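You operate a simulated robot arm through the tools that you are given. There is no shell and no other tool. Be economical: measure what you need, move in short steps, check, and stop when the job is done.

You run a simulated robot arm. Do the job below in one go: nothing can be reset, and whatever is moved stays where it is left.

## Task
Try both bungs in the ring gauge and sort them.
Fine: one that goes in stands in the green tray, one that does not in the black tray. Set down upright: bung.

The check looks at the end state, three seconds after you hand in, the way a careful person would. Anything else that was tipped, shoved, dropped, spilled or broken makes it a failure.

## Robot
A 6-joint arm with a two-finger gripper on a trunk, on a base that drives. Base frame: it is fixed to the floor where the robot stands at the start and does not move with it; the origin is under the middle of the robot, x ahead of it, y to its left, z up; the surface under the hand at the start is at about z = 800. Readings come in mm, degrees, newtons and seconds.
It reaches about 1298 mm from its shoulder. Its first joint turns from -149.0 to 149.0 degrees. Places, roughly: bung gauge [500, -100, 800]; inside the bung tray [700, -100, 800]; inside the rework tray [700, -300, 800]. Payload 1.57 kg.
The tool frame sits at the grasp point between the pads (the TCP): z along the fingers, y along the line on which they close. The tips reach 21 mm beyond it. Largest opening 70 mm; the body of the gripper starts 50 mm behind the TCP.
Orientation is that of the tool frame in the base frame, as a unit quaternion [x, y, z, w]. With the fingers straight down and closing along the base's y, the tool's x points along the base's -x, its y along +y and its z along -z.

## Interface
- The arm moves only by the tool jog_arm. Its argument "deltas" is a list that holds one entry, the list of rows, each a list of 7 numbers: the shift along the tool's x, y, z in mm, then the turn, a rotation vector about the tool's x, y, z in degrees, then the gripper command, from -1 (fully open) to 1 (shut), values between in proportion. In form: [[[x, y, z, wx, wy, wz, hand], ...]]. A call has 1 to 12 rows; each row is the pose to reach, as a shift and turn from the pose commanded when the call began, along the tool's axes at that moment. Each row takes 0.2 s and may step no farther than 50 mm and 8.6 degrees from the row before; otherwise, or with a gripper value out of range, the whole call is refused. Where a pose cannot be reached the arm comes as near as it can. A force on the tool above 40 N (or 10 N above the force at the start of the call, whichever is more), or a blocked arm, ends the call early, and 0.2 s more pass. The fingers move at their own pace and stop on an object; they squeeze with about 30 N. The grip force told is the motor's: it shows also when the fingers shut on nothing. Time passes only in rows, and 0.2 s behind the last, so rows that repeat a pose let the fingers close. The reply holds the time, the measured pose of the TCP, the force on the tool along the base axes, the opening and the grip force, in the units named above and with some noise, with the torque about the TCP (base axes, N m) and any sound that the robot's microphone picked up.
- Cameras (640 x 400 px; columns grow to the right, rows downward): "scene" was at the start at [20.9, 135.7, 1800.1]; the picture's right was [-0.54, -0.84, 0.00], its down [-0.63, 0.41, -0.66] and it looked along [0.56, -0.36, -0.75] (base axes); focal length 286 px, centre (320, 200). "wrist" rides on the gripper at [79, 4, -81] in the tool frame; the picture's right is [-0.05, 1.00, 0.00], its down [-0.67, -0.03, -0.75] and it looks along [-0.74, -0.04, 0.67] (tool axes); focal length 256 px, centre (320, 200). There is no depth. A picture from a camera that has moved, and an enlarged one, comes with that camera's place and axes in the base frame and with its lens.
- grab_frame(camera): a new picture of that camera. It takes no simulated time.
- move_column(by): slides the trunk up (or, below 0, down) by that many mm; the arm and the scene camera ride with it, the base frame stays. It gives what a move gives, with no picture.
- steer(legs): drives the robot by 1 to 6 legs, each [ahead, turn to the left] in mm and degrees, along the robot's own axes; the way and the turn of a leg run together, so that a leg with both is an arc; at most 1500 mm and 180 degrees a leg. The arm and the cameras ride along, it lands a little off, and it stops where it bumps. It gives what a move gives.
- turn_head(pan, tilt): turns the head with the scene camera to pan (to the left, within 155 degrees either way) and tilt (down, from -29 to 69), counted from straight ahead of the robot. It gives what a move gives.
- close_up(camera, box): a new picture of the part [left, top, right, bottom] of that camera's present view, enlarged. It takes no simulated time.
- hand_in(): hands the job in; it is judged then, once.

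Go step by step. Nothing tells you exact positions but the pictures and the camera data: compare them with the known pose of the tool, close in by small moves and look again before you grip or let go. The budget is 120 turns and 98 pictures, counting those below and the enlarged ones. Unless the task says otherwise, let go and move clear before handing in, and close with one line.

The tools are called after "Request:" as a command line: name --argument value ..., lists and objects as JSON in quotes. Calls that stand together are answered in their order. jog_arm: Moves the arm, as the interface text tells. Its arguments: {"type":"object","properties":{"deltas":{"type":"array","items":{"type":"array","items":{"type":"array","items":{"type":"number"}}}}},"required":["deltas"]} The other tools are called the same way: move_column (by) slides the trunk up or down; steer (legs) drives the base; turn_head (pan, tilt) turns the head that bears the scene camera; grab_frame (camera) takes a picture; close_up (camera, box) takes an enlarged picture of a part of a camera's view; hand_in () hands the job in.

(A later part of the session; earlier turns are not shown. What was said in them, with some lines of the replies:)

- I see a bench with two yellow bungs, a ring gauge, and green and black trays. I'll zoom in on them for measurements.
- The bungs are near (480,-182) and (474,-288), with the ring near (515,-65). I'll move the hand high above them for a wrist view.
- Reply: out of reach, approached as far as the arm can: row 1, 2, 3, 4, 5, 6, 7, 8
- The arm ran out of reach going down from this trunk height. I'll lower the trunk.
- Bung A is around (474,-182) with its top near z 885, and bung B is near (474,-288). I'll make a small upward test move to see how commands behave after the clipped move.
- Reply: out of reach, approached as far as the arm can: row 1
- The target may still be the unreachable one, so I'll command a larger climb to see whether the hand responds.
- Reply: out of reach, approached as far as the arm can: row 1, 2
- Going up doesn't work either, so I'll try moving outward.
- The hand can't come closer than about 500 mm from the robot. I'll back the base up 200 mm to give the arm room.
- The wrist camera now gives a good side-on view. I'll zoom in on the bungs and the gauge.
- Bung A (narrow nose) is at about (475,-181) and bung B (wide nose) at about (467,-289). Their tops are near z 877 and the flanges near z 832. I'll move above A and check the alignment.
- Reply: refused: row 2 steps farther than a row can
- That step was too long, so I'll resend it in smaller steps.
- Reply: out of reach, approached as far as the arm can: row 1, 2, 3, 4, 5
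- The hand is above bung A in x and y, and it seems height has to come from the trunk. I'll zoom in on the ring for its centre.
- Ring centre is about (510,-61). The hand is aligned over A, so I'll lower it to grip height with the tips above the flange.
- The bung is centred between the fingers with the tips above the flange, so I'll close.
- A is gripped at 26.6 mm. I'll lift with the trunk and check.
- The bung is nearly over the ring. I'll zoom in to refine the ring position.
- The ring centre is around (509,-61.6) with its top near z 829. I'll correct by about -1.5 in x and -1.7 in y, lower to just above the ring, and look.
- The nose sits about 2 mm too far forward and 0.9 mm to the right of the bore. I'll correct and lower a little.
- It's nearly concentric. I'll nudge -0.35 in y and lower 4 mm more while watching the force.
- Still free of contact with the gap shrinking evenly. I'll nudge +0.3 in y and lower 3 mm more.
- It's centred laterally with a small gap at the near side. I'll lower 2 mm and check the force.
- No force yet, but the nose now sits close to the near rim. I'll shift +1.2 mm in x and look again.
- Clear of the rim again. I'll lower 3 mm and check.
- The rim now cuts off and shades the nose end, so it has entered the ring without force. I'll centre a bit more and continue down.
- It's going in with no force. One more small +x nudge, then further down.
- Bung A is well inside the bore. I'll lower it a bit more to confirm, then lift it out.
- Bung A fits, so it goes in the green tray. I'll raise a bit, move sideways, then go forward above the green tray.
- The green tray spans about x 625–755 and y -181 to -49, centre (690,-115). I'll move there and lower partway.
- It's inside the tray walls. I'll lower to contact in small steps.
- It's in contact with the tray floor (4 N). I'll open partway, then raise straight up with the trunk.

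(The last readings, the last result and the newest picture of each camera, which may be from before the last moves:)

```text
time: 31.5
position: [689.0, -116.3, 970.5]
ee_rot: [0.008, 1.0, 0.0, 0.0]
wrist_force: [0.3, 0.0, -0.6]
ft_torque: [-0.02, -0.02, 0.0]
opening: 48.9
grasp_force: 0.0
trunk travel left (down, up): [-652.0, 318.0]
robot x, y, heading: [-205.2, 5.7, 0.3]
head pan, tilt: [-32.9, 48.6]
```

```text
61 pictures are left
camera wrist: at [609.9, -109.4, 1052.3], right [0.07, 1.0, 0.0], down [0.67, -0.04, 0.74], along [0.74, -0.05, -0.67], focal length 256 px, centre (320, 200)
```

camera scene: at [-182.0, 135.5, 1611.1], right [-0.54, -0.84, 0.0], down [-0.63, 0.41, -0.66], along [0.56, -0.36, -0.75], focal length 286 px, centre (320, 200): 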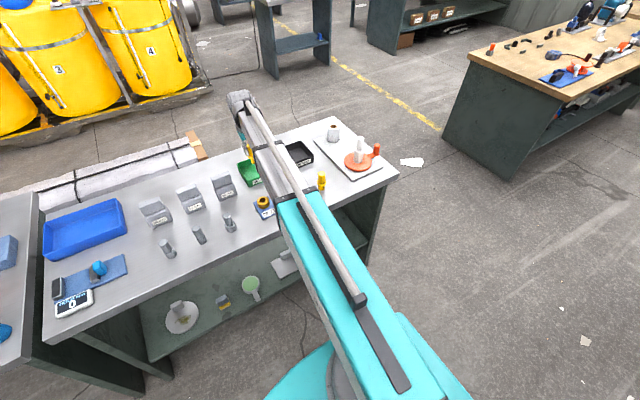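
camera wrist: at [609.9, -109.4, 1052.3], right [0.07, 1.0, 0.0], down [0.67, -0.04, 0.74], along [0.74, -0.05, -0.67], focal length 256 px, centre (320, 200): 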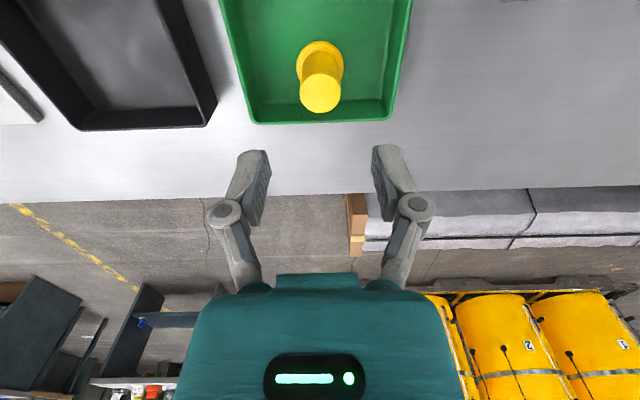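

Bung A stands upright in the green tray. Next I'll move above bung B at about (467,-289).

Request:
jog_arm --deltas '[[[31, -25, 0, 0, 0, 0, -1], [62, -51, 0, 0, 0, 0, -1], [94, -76, 0, 0, 0, 0, -1], [125, -101, 0, 0, 0, 0, -1], [156, -127, 0, 0, 0, 0, -1], [188, -152, 0, 0, 0, 0, -1], [219, -177, 0, 0, 0, 0, -1], [219, -177, 0, 0, 0, 0, -1]]]'

Request:
grab_frame --camera "wrist"

Request:
close_up --camera "wrist" --box '[260, 40, 388, 120]'

```text
time: 33.3
position: [465.8, -290.0, 970.4]
ee_rot: [0.007, 1.0, -0.001, -0.001]
wrist_force: [0.2, 0.7, -0.2]
ft_torque: [0.05, -0.01, 0.02]
opening: 70.0
grasp_force: 0.0
trunk travel left (down, up): [-652.0, 318.0]
robot x, y, heading: [-204.5, 9.4, 0.2]
head pan, tilt: [-32.9, 48.6]
```

```text
60 pictures are left
camera wrist: at [386.5, -283.6, 1052.5], right [0.07, 1.0, 0.0], down [0.67, -0.04, 0.74], along [0.74, -0.05, -0.67], focal length 256 px, centre (320, 200)
```

wrist: 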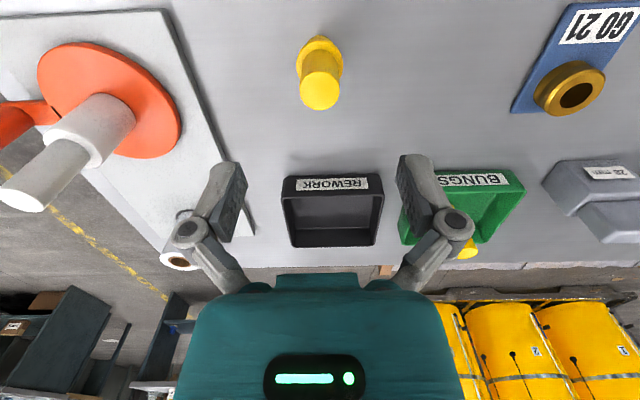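

```text
5.00 times, centred on (324, 80) of wrist
camera zoom: at [386.5, -283.6, 1052.5], right [0.07, 1.0, 0.0], down [0.67, -0.04, 0.74], along [0.74, -0.05, -0.67], focal length 1280 px, centre (300, 800)
```

zoom: 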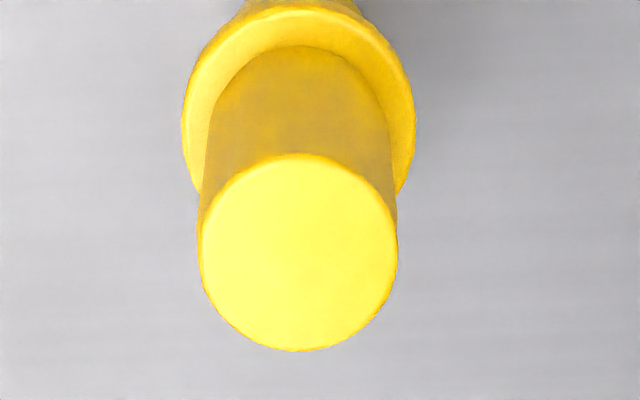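

B is centred at about (467.2,-289.5). I'll nudge +1.7 in x and lower to grip height.

Request:
jog_arm --deltas '[[[-1.7, 0, 0, 0, 0, 0, -1], [-1.7, 0, 0, 0, 0, 0, -1]]]'

Request:
move_column --by -104

Request:
grab_frame --camera "wrist"

```text
time: 33.9
position: [466.5, -288.0, 970.0]
ee_rot: [0.007, 1.0, -0.001, 0.0]
wrist_force: [0.0, 0.1, -0.5]
ft_torque: [-0.01, 0.01, 0.01]
opening: 69.8
grasp_force: 0.1
trunk travel left (down, up): [-652.0, 318.0]
robot x, y, heading: [-204.1, 9.8, 0.0]
head pan, tilt: [-32.9, 48.6]
```

```text
time: 35.2
position: [468.8, -288.0, 867.1]
ee_rot: [0.008, 1.0, 0.0, 0.0]
wrist_force: [0.4, -1.4, -0.1]
ft_torque: [0.01, 0.0, -0.01]
opening: 69.8
grasp_force: 0.1
trunk travel left (down, up): [-548.0, 422.0]
robot x, y, heading: [-205.4, 9.2, 0.0]
head pan, tilt: [-32.9, 48.6]
```

```text
58 pictures are left
camera wrist: at [388.8, -282.8, 948.5], right [0.07, 1.0, 0.0], down [0.67, -0.04, 0.74], along [0.74, -0.05, -0.67], focal length 256 px, centre (320, 200)
```

wrist: 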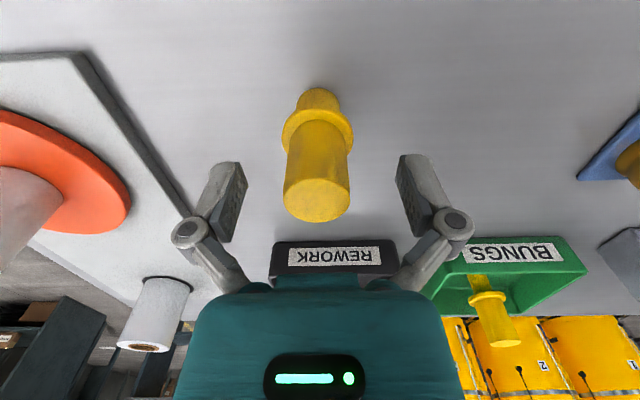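

Aligned to within about 1 mm. I'll make a small y fix and close.

Request:
jog_arm --deltas '[[[0, -1.2, 0, 0, 0, 0, -1], [0, -1.2, 0, 0, 0, 0, 1], [0, -1.2, 0, 0, 0, 0, 1], [0, -1.2, 0, 0, 0, 0, 1], [0, -1.2, 0, 0, 0, 0, 1], [0, -1.2, 0, 0, 0, 0, 1]]]'

Request:
move_column --by 75

Request:
grab_frame --camera "wrist"

```text
time: 36.6
position: [468.2, -288.6, 866.3]
ee_rot: [0.008, 1.0, 0.001, 0.0]
wrist_force: [0.7, -1.1, 4.9]
ft_torque: [0.0, -0.01, 0.01]
opening: 26.7
grasp_force: 30.3
trunk travel left (down, up): [-548.0, 422.0]
robot x, y, heading: [-203.4, 8.5, 0.1]
head pan, tilt: [-32.9, 48.6]
```

```text
time: 37.8
position: [467.4, -288.2, 940.3]
ee_rot: [0.008, 1.0, -0.001, -0.001]
wrist_force: [0.6, 0.0, -0.8]
ft_torque: [-0.01, 0.01, -0.01]
opening: 26.5
grasp_force: 30.0
trunk travel left (down, up): [-623.0, 347.0]
robot x, y, heading: [-203.8, 7.1, 0.1]
head pan, tilt: [-32.9, 48.6]
```

```text
57 pictures are left
camera wrist: at [388.9, -283.6, 1023.4], right [0.07, 1.0, 0.0], down [0.67, -0.04, 0.74], along [0.74, -0.05, -0.67], focal length 256 px, centre (320, 200)
```

wrist: 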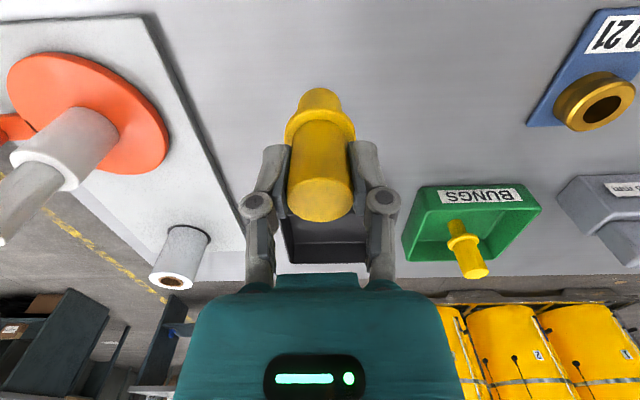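

B is held. I'll carry it above the ring.

Request:
jog_arm --deltas '[[[-8, 46, 0, 0, 0, 0, 1], [-16, 91, 0, 0, 0, 0, 1], [-24, 137, 0, 0, 0, 0, 1], [-32, 182, 0, 0, 0, 0, 1], [-40, 228, 0, 0, 0, 0, 1], [-40, 228, 0, 0, 0, 0, 1]]]'

Request:
move_column --by -40

Request:
close_up --camera "wrist" --box '[260, 40, 388, 160]'

```text
time: 39.2
position: [513.8, -60.6, 941.2]
ee_rot: [0.007, 1.0, 0.0, -0.001]
wrist_force: [0.5, 1.0, -0.1]
ft_torque: [-0.03, 0.02, 0.0]
opening: 26.5
grasp_force: 30.2
trunk travel left (down, up): [-623.0, 347.0]
robot x, y, heading: [-199.9, 9.1, -0.2]
head pan, tilt: [-32.9, 48.6]
```

```text
time: 40.0
position: [514.2, -59.7, 901.5]
ee_rot: [0.009, 1.0, -0.001, 0.0]
wrist_force: [0.6, -1.0, -0.9]
ft_torque: [0.03, -0.02, 0.05]
opening: 26.4
grasp_force: 30.2
trunk travel left (down, up): [-583.0, 387.0]
robot x, y, heading: [-201.4, 5.4, 0.2]
head pan, tilt: [-32.9, 48.6]
```

```text
3.33 times, centred on (324, 100) of wrist
camera zoom: at [434.6, -54.3, 983.4], right [0.07, 1.0, 0.0], down [0.67, -0.04, 0.74], along [0.74, -0.05, -0.67], focal length 853 px, centre (307, 533)
```

zoom: 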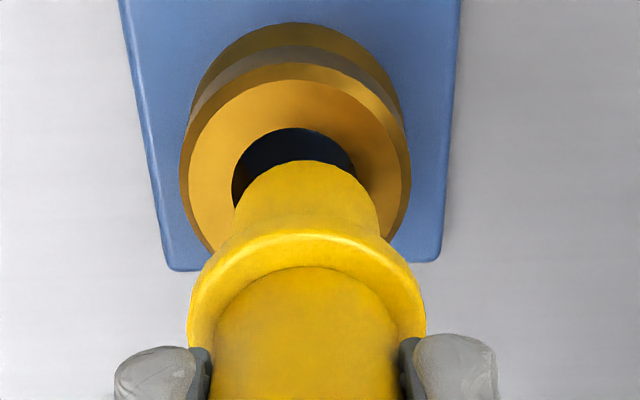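

B's nose is visibly wider than the bore. I'll still centre it and touch gently to try it.

Request:
jog_arm --deltas '[[[2.6, -2.2, 0, 0, 0, 0, 1], [2.6, -2.2, 0, 0, 0, 0, 1]]]'

Request:
move_column --by -4

Request:
close_up --camera "wrist" --box '[260, 40, 388, 160]'

```text
time: 40.6
position: [510.4, -62.0, 902.1]
ee_rot: [0.007, 1.0, -0.001, 0.0]
wrist_force: [-0.5, 0.0, -0.6]
ft_torque: [-0.02, 0.0, 0.0]
opening: 26.5
grasp_force: 30.1
trunk travel left (down, up): [-583.0, 387.0]
robot x, y, heading: [-203.4, 10.2, -0.0]
head pan, tilt: [-32.9, 48.6]
```

```text
time: 41.1
position: [511.1, -61.9, 898.2]
ee_rot: [0.008, 1.0, 0.0, 0.001]
wrist_force: [0.2, 0.6, -0.4]
ft_torque: [0.04, 0.0, 0.01]
opening: 26.6
grasp_force: 29.9
trunk travel left (down, up): [-579.0, 391.0]
robot x, y, heading: [-202.8, 11.1, 0.2]
head pan, tilt: [-32.9, 48.6]
```

```text
3.33 times, centred on (324, 100) of wrist
camera zoom: at [431.8, -56.2, 979.4], right [0.07, 1.0, 0.0], down [0.67, -0.04, 0.74], along [0.74, -0.05, -0.67], focal length 853 px, centre (307, 533)
```

zoom: 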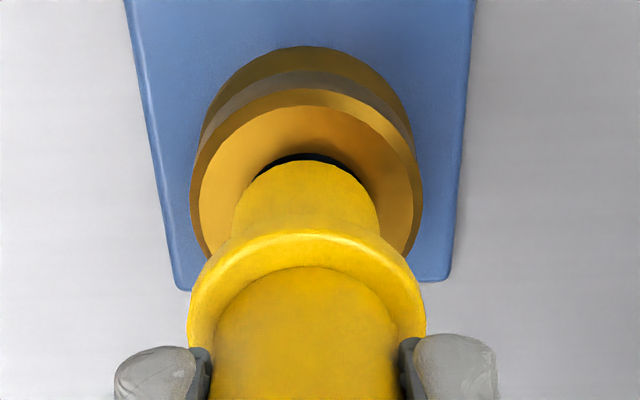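

The nose covers the bore laterally. I'll lower in small steps until it touches.

Request:
move_column --by -3

Request:
move_column --by -1.5

Request:
close_up --camera "wrist" --box '[260, 40, 388, 160]'

```text
time: 41.6
position: [511.0, -62.8, 895.4]
ee_rot: [0.008, 1.0, -0.001, 0.0]
wrist_force: [-0.1, -0.9, 4.6]
ft_torque: [0.0, 0.0, -0.04]
opening: 26.6
grasp_force: 30.1
trunk travel left (down, up): [-576.0, 394.0]
robot x, y, heading: [-203.1, 10.8, 0.3]
head pan, tilt: [-32.9, 48.6]
```

```text
time: 42.2
position: [510.0, -61.2, 895.6]
ee_rot: [0.008, 1.0, -0.002, 0.001]
wrist_force: [6.9, -2.0, 22.2]
ft_torque: [-0.05, -0.17, -0.06]
opening: 26.6
grasp_force: 30.5
trunk travel left (down, up): [-574.0, 396.0]
robot x, y, heading: [-205.3, 13.4, 0.2]
head pan, tilt: [-32.9, 48.6]
```

```text
3.33 times, centred on (324, 100) of wrist
camera zoom: at [431.2, -56.3, 975.9], right [0.07, 1.0, 0.0], down [0.66, -0.04, 0.75], along [0.74, -0.05, -0.67], focal length 853 px, centre (307, 533)
```

zoom: 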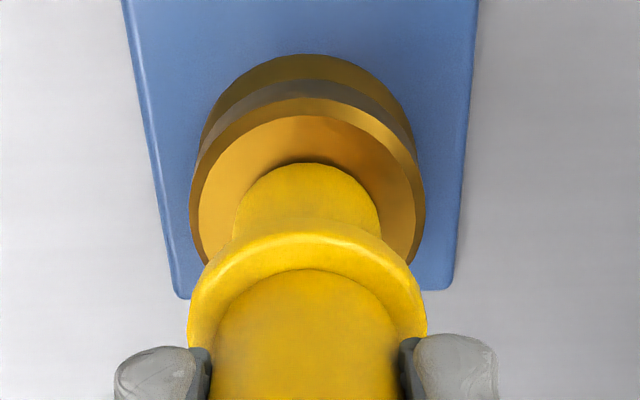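

B rests on top of the ring (22 N) and does not go in, so it goes in the black tray. I'll lift and carry it above the black tray.

Request:
move_column --by 67

Request:
jog_arm --deltas '[[[0, -45, 0, 0, 0, 0, 1], [0, -90, 0, 0, 0, 0, 1], [-20, -130, 0, 0, 0, 0, 1], [-45, -165, 0, 0, 0, 0, 1], [-75, -195, 0, 0, 0, 0, 1], [-110, -217, 0, 0, 0, 0, 1], [-150, -217, 0, 0, 0, 0, 1], [-150, -217, 0, 0, 0, 0, 1]]]'

Request:
grab_frame --camera "wrist"

```text
time: 43.2
position: [510.6, -61.2, 959.5]
ee_rot: [0.008, 1.0, -0.001, -0.001]
wrist_force: [0.4, 0.4, 0.0]
ft_torque: [0.01, 0.0, 0.0]
opening: 26.6
grasp_force: 30.2
trunk travel left (down, up): [-641.0, 329.0]
robot x, y, heading: [-206.7, 9.2, 0.0]
head pan, tilt: [-32.9, 48.6]
```

```text
time: 45.0
position: [658.2, -280.6, 959.8]
ee_rot: [0.008, 1.0, -0.002, -0.001]
wrist_force: [0.2, 0.3, -0.8]
ft_torque: [0.0, 0.02, 0.01]
opening: 26.8
grasp_force: 30.6
trunk travel left (down, up): [-641.0, 329.0]
robot x, y, heading: [-200.9, 9.2, -0.0]
head pan, tilt: [-32.9, 48.6]
```

```text
53 pictures are left
camera wrist: at [578.9, -275.4, 1041.8], right [0.07, 1.0, 0.0], down [0.67, -0.04, 0.74], along [0.74, -0.05, -0.67], focal length 256 px, centre (320, 200)
```

wrist: 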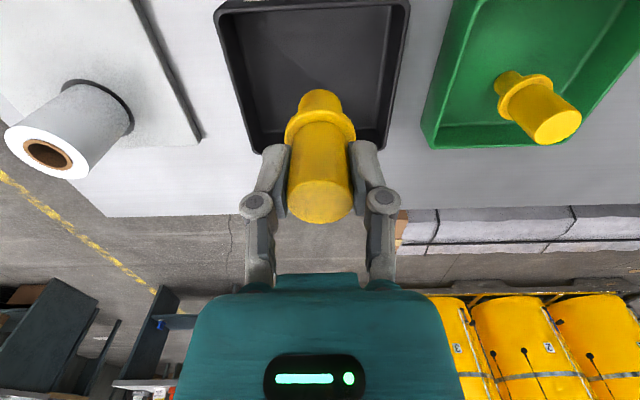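

The black tray's centre is about (683,-284). I'll move there and lower partway.

Request:
jog_arm --deltas '[[[-13, -2, 0, 0, 0, 0, 1], [-26, -3, 0, 0, 0, 0, 1], [-26, -3, 0, 0, 0, 0, 1]]]'

Request:
move_column --by -76

Request:
grab_frame --camera "wrist"

```text
time: 45.8
position: [682.7, -285.3, 960.0]
ee_rot: [0.008, 1.0, -0.001, 0.0]
wrist_force: [0.3, 0.0, -1.1]
ft_torque: [-0.02, -0.03, 0.01]
opening: 26.6
grasp_force: 29.9
trunk travel left (down, up): [-641.0, 329.0]
robot x, y, heading: [-203.5, 10.6, 0.2]
head pan, tilt: [-32.9, 48.6]
```

```text
time: 47.0
position: [681.6, -284.9, 884.5]
ee_rot: [0.008, 1.0, -0.001, 0.0]
wrist_force: [-1.1, 0.2, -0.2]
ft_torque: [0.0, -0.02, 0.02]
opening: 26.8
grasp_force: 29.9
trunk travel left (down, up): [-565.0, 405.0]
robot x, y, heading: [-207.5, 9.0, 0.1]
head pan, tilt: [-32.9, 48.6]
```

```text
52 pictures are left
camera wrist: at [603.3, -279.3, 965.9], right [0.07, 1.0, 0.0], down [0.67, -0.04, 0.74], along [0.74, -0.05, -0.67], focal length 256 px, centre (320, 200)
```

wrist: 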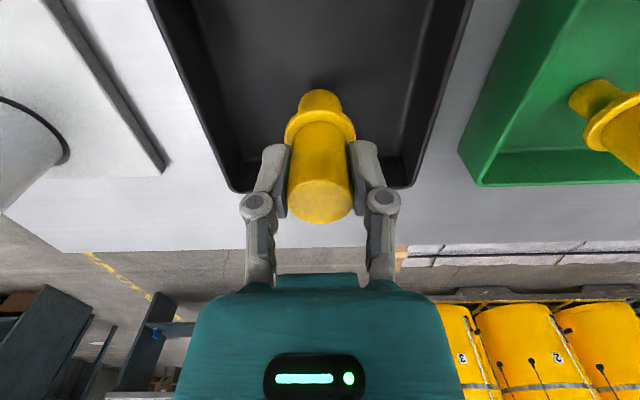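

It's inside the tray walls, so I'll lower to contact in small steps.

Request:
move_column --by -11

Request:
move_column --by -1.5

Request:
close_up --camera "wrist" --box '[240, 60, 400, 160]'

```text
time: 47.5
position: [683.4, -285.9, 872.8]
ee_rot: [0.008, 1.0, 0.0, 0.0]
wrist_force: [0.2, -0.3, -0.2]
ft_torque: [0.04, 0.02, 0.01]
opening: 26.7
grasp_force: 30.2
trunk travel left (down, up): [-554.0, 416.0]
robot x, y, heading: [-198.4, 6.3, 0.4]
head pan, tilt: [-32.9, 48.6]
```

```text
time: 48.0
position: [683.0, -284.8, 871.3]
ee_rot: [0.007, 1.0, -0.002, -0.001]
wrist_force: [0.3, -1.2, 0.3]
ft_torque: [-0.03, 0.02, 0.02]
opening: 26.6
grasp_force: 30.0
trunk travel left (down, up): [-553.0, 417.0]
robot x, y, heading: [-201.8, 8.1, -0.0]
head pan, tilt: [-32.9, 48.6]
```

```text
4.00 times, centred on (320, 110) of wrist
camera zoom: at [603.4, -279.3, 953.4], right [0.07, 1.0, 0.0], down [0.67, -0.04, 0.74], along [0.74, -0.05, -0.67], focal length 1024 px, centre (320, 560)
```

zoom: 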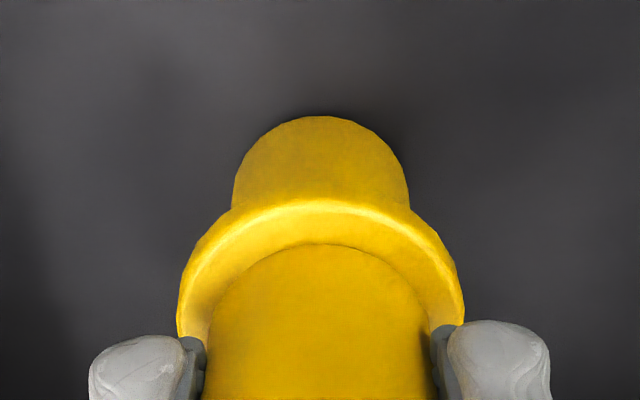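

Not quite touching yet, so 1 mm more.

Request:
move_column --by -1

```text
time: 48.6
position: [682.1, -285.3, 870.6]
ee_rot: [0.008, 1.0, 0.0, 0.0]
wrist_force: [2.3, -0.3, 7.9]
ft_torque: [-0.02, -0.14, -0.02]
opening: 26.3
grasp_force: 30.6
trunk travel left (down, up): [-552.0, 418.0]
robot x, y, heading: [-203.6, 7.4, 0.2]
head pan, tilt: [-32.9, 48.6]
```

It's in contact now. I'll open partway and raise straight up.

Request:
jog_arm --deltas '[[[0, 0, 0, 0, 0, 0, 0.1], [0, 0, 0, 0, 0, 0, -0.4], [0, 0, 0, 0, 0, 0, -0.4], [0, 0, 0, 0, 0, 0, -0.4]]]'

Request:
move_column --by 120

Request:
grab_frame --camera "wrist"

Request:
grab_frame --camera "scene"

```text
time: 49.6
position: [682.9, -284.1, 868.4]
ee_rot: [0.008, 1.0, -0.001, 0.0]
wrist_force: [0.6, 0.4, 0.2]
ft_torque: [0.02, 0.0, -0.01]
opening: 48.8
grasp_force: 0.2
trunk travel left (down, up): [-552.0, 418.0]
robot x, y, heading: [-204.3, 8.2, 0.1]
head pan, tilt: [-32.9, 48.6]
```

```text
time: 51.1
position: [682.3, -284.9, 990.6]
ee_rot: [0.008, 1.0, -0.001, -0.002]
wrist_force: [-0.1, 0.0, -0.2]
ft_torque: [0.0, 0.01, 0.01]
opening: 49.2
grasp_force: 0.0
trunk travel left (down, up): [-672.0, 298.0]
robot x, y, heading: [-201.8, 6.7, 0.1]
head pan, tilt: [-32.9, 48.6]
```

```text
50 pictures are left
camera wrist: at [603.5, -279.2, 1072.3], right [0.07, 1.0, 0.0], down [0.67, -0.04, 0.74], along [0.74, -0.05, -0.67], focal length 256 px, centre (320, 200)
```

wrist: 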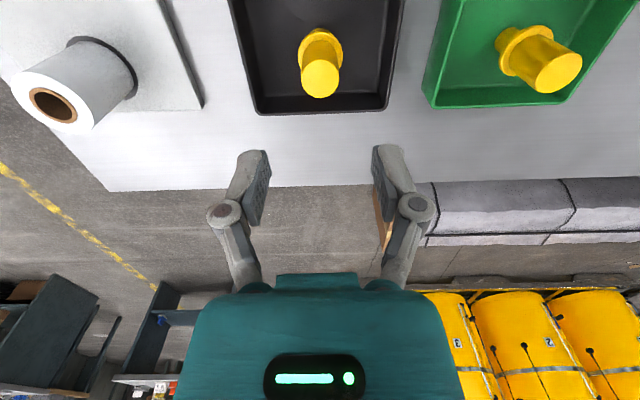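

```text
49 pictures are left
camera scene: at [-182.1, 135.5, 1653.1], right [-0.54, -0.84, 0.0], down [-0.63, 0.41, -0.66], along [0.56, -0.36, -0.75], focal length 286 px, centre (320, 200)
```

scene: 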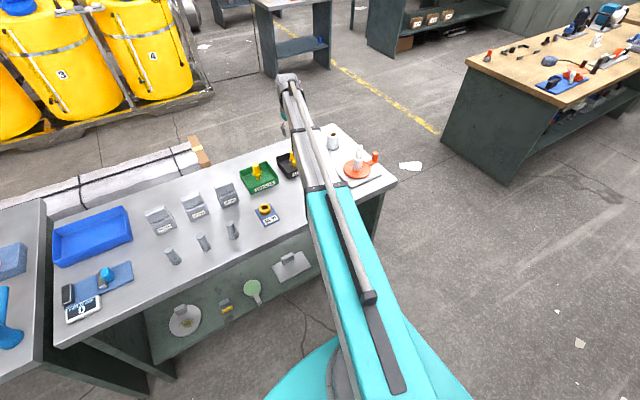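

Both bungs stand upright in their trays, the gauge is in place and the hand is clear. I'm handing in.

Request:
hand_in

```text
The job is handed in.
```

I tried both bungs in the ring gauge: the narrow-nosed one went in and stands upright in the green tray, and the wide-nosed one did not and stands upright in the black tray.
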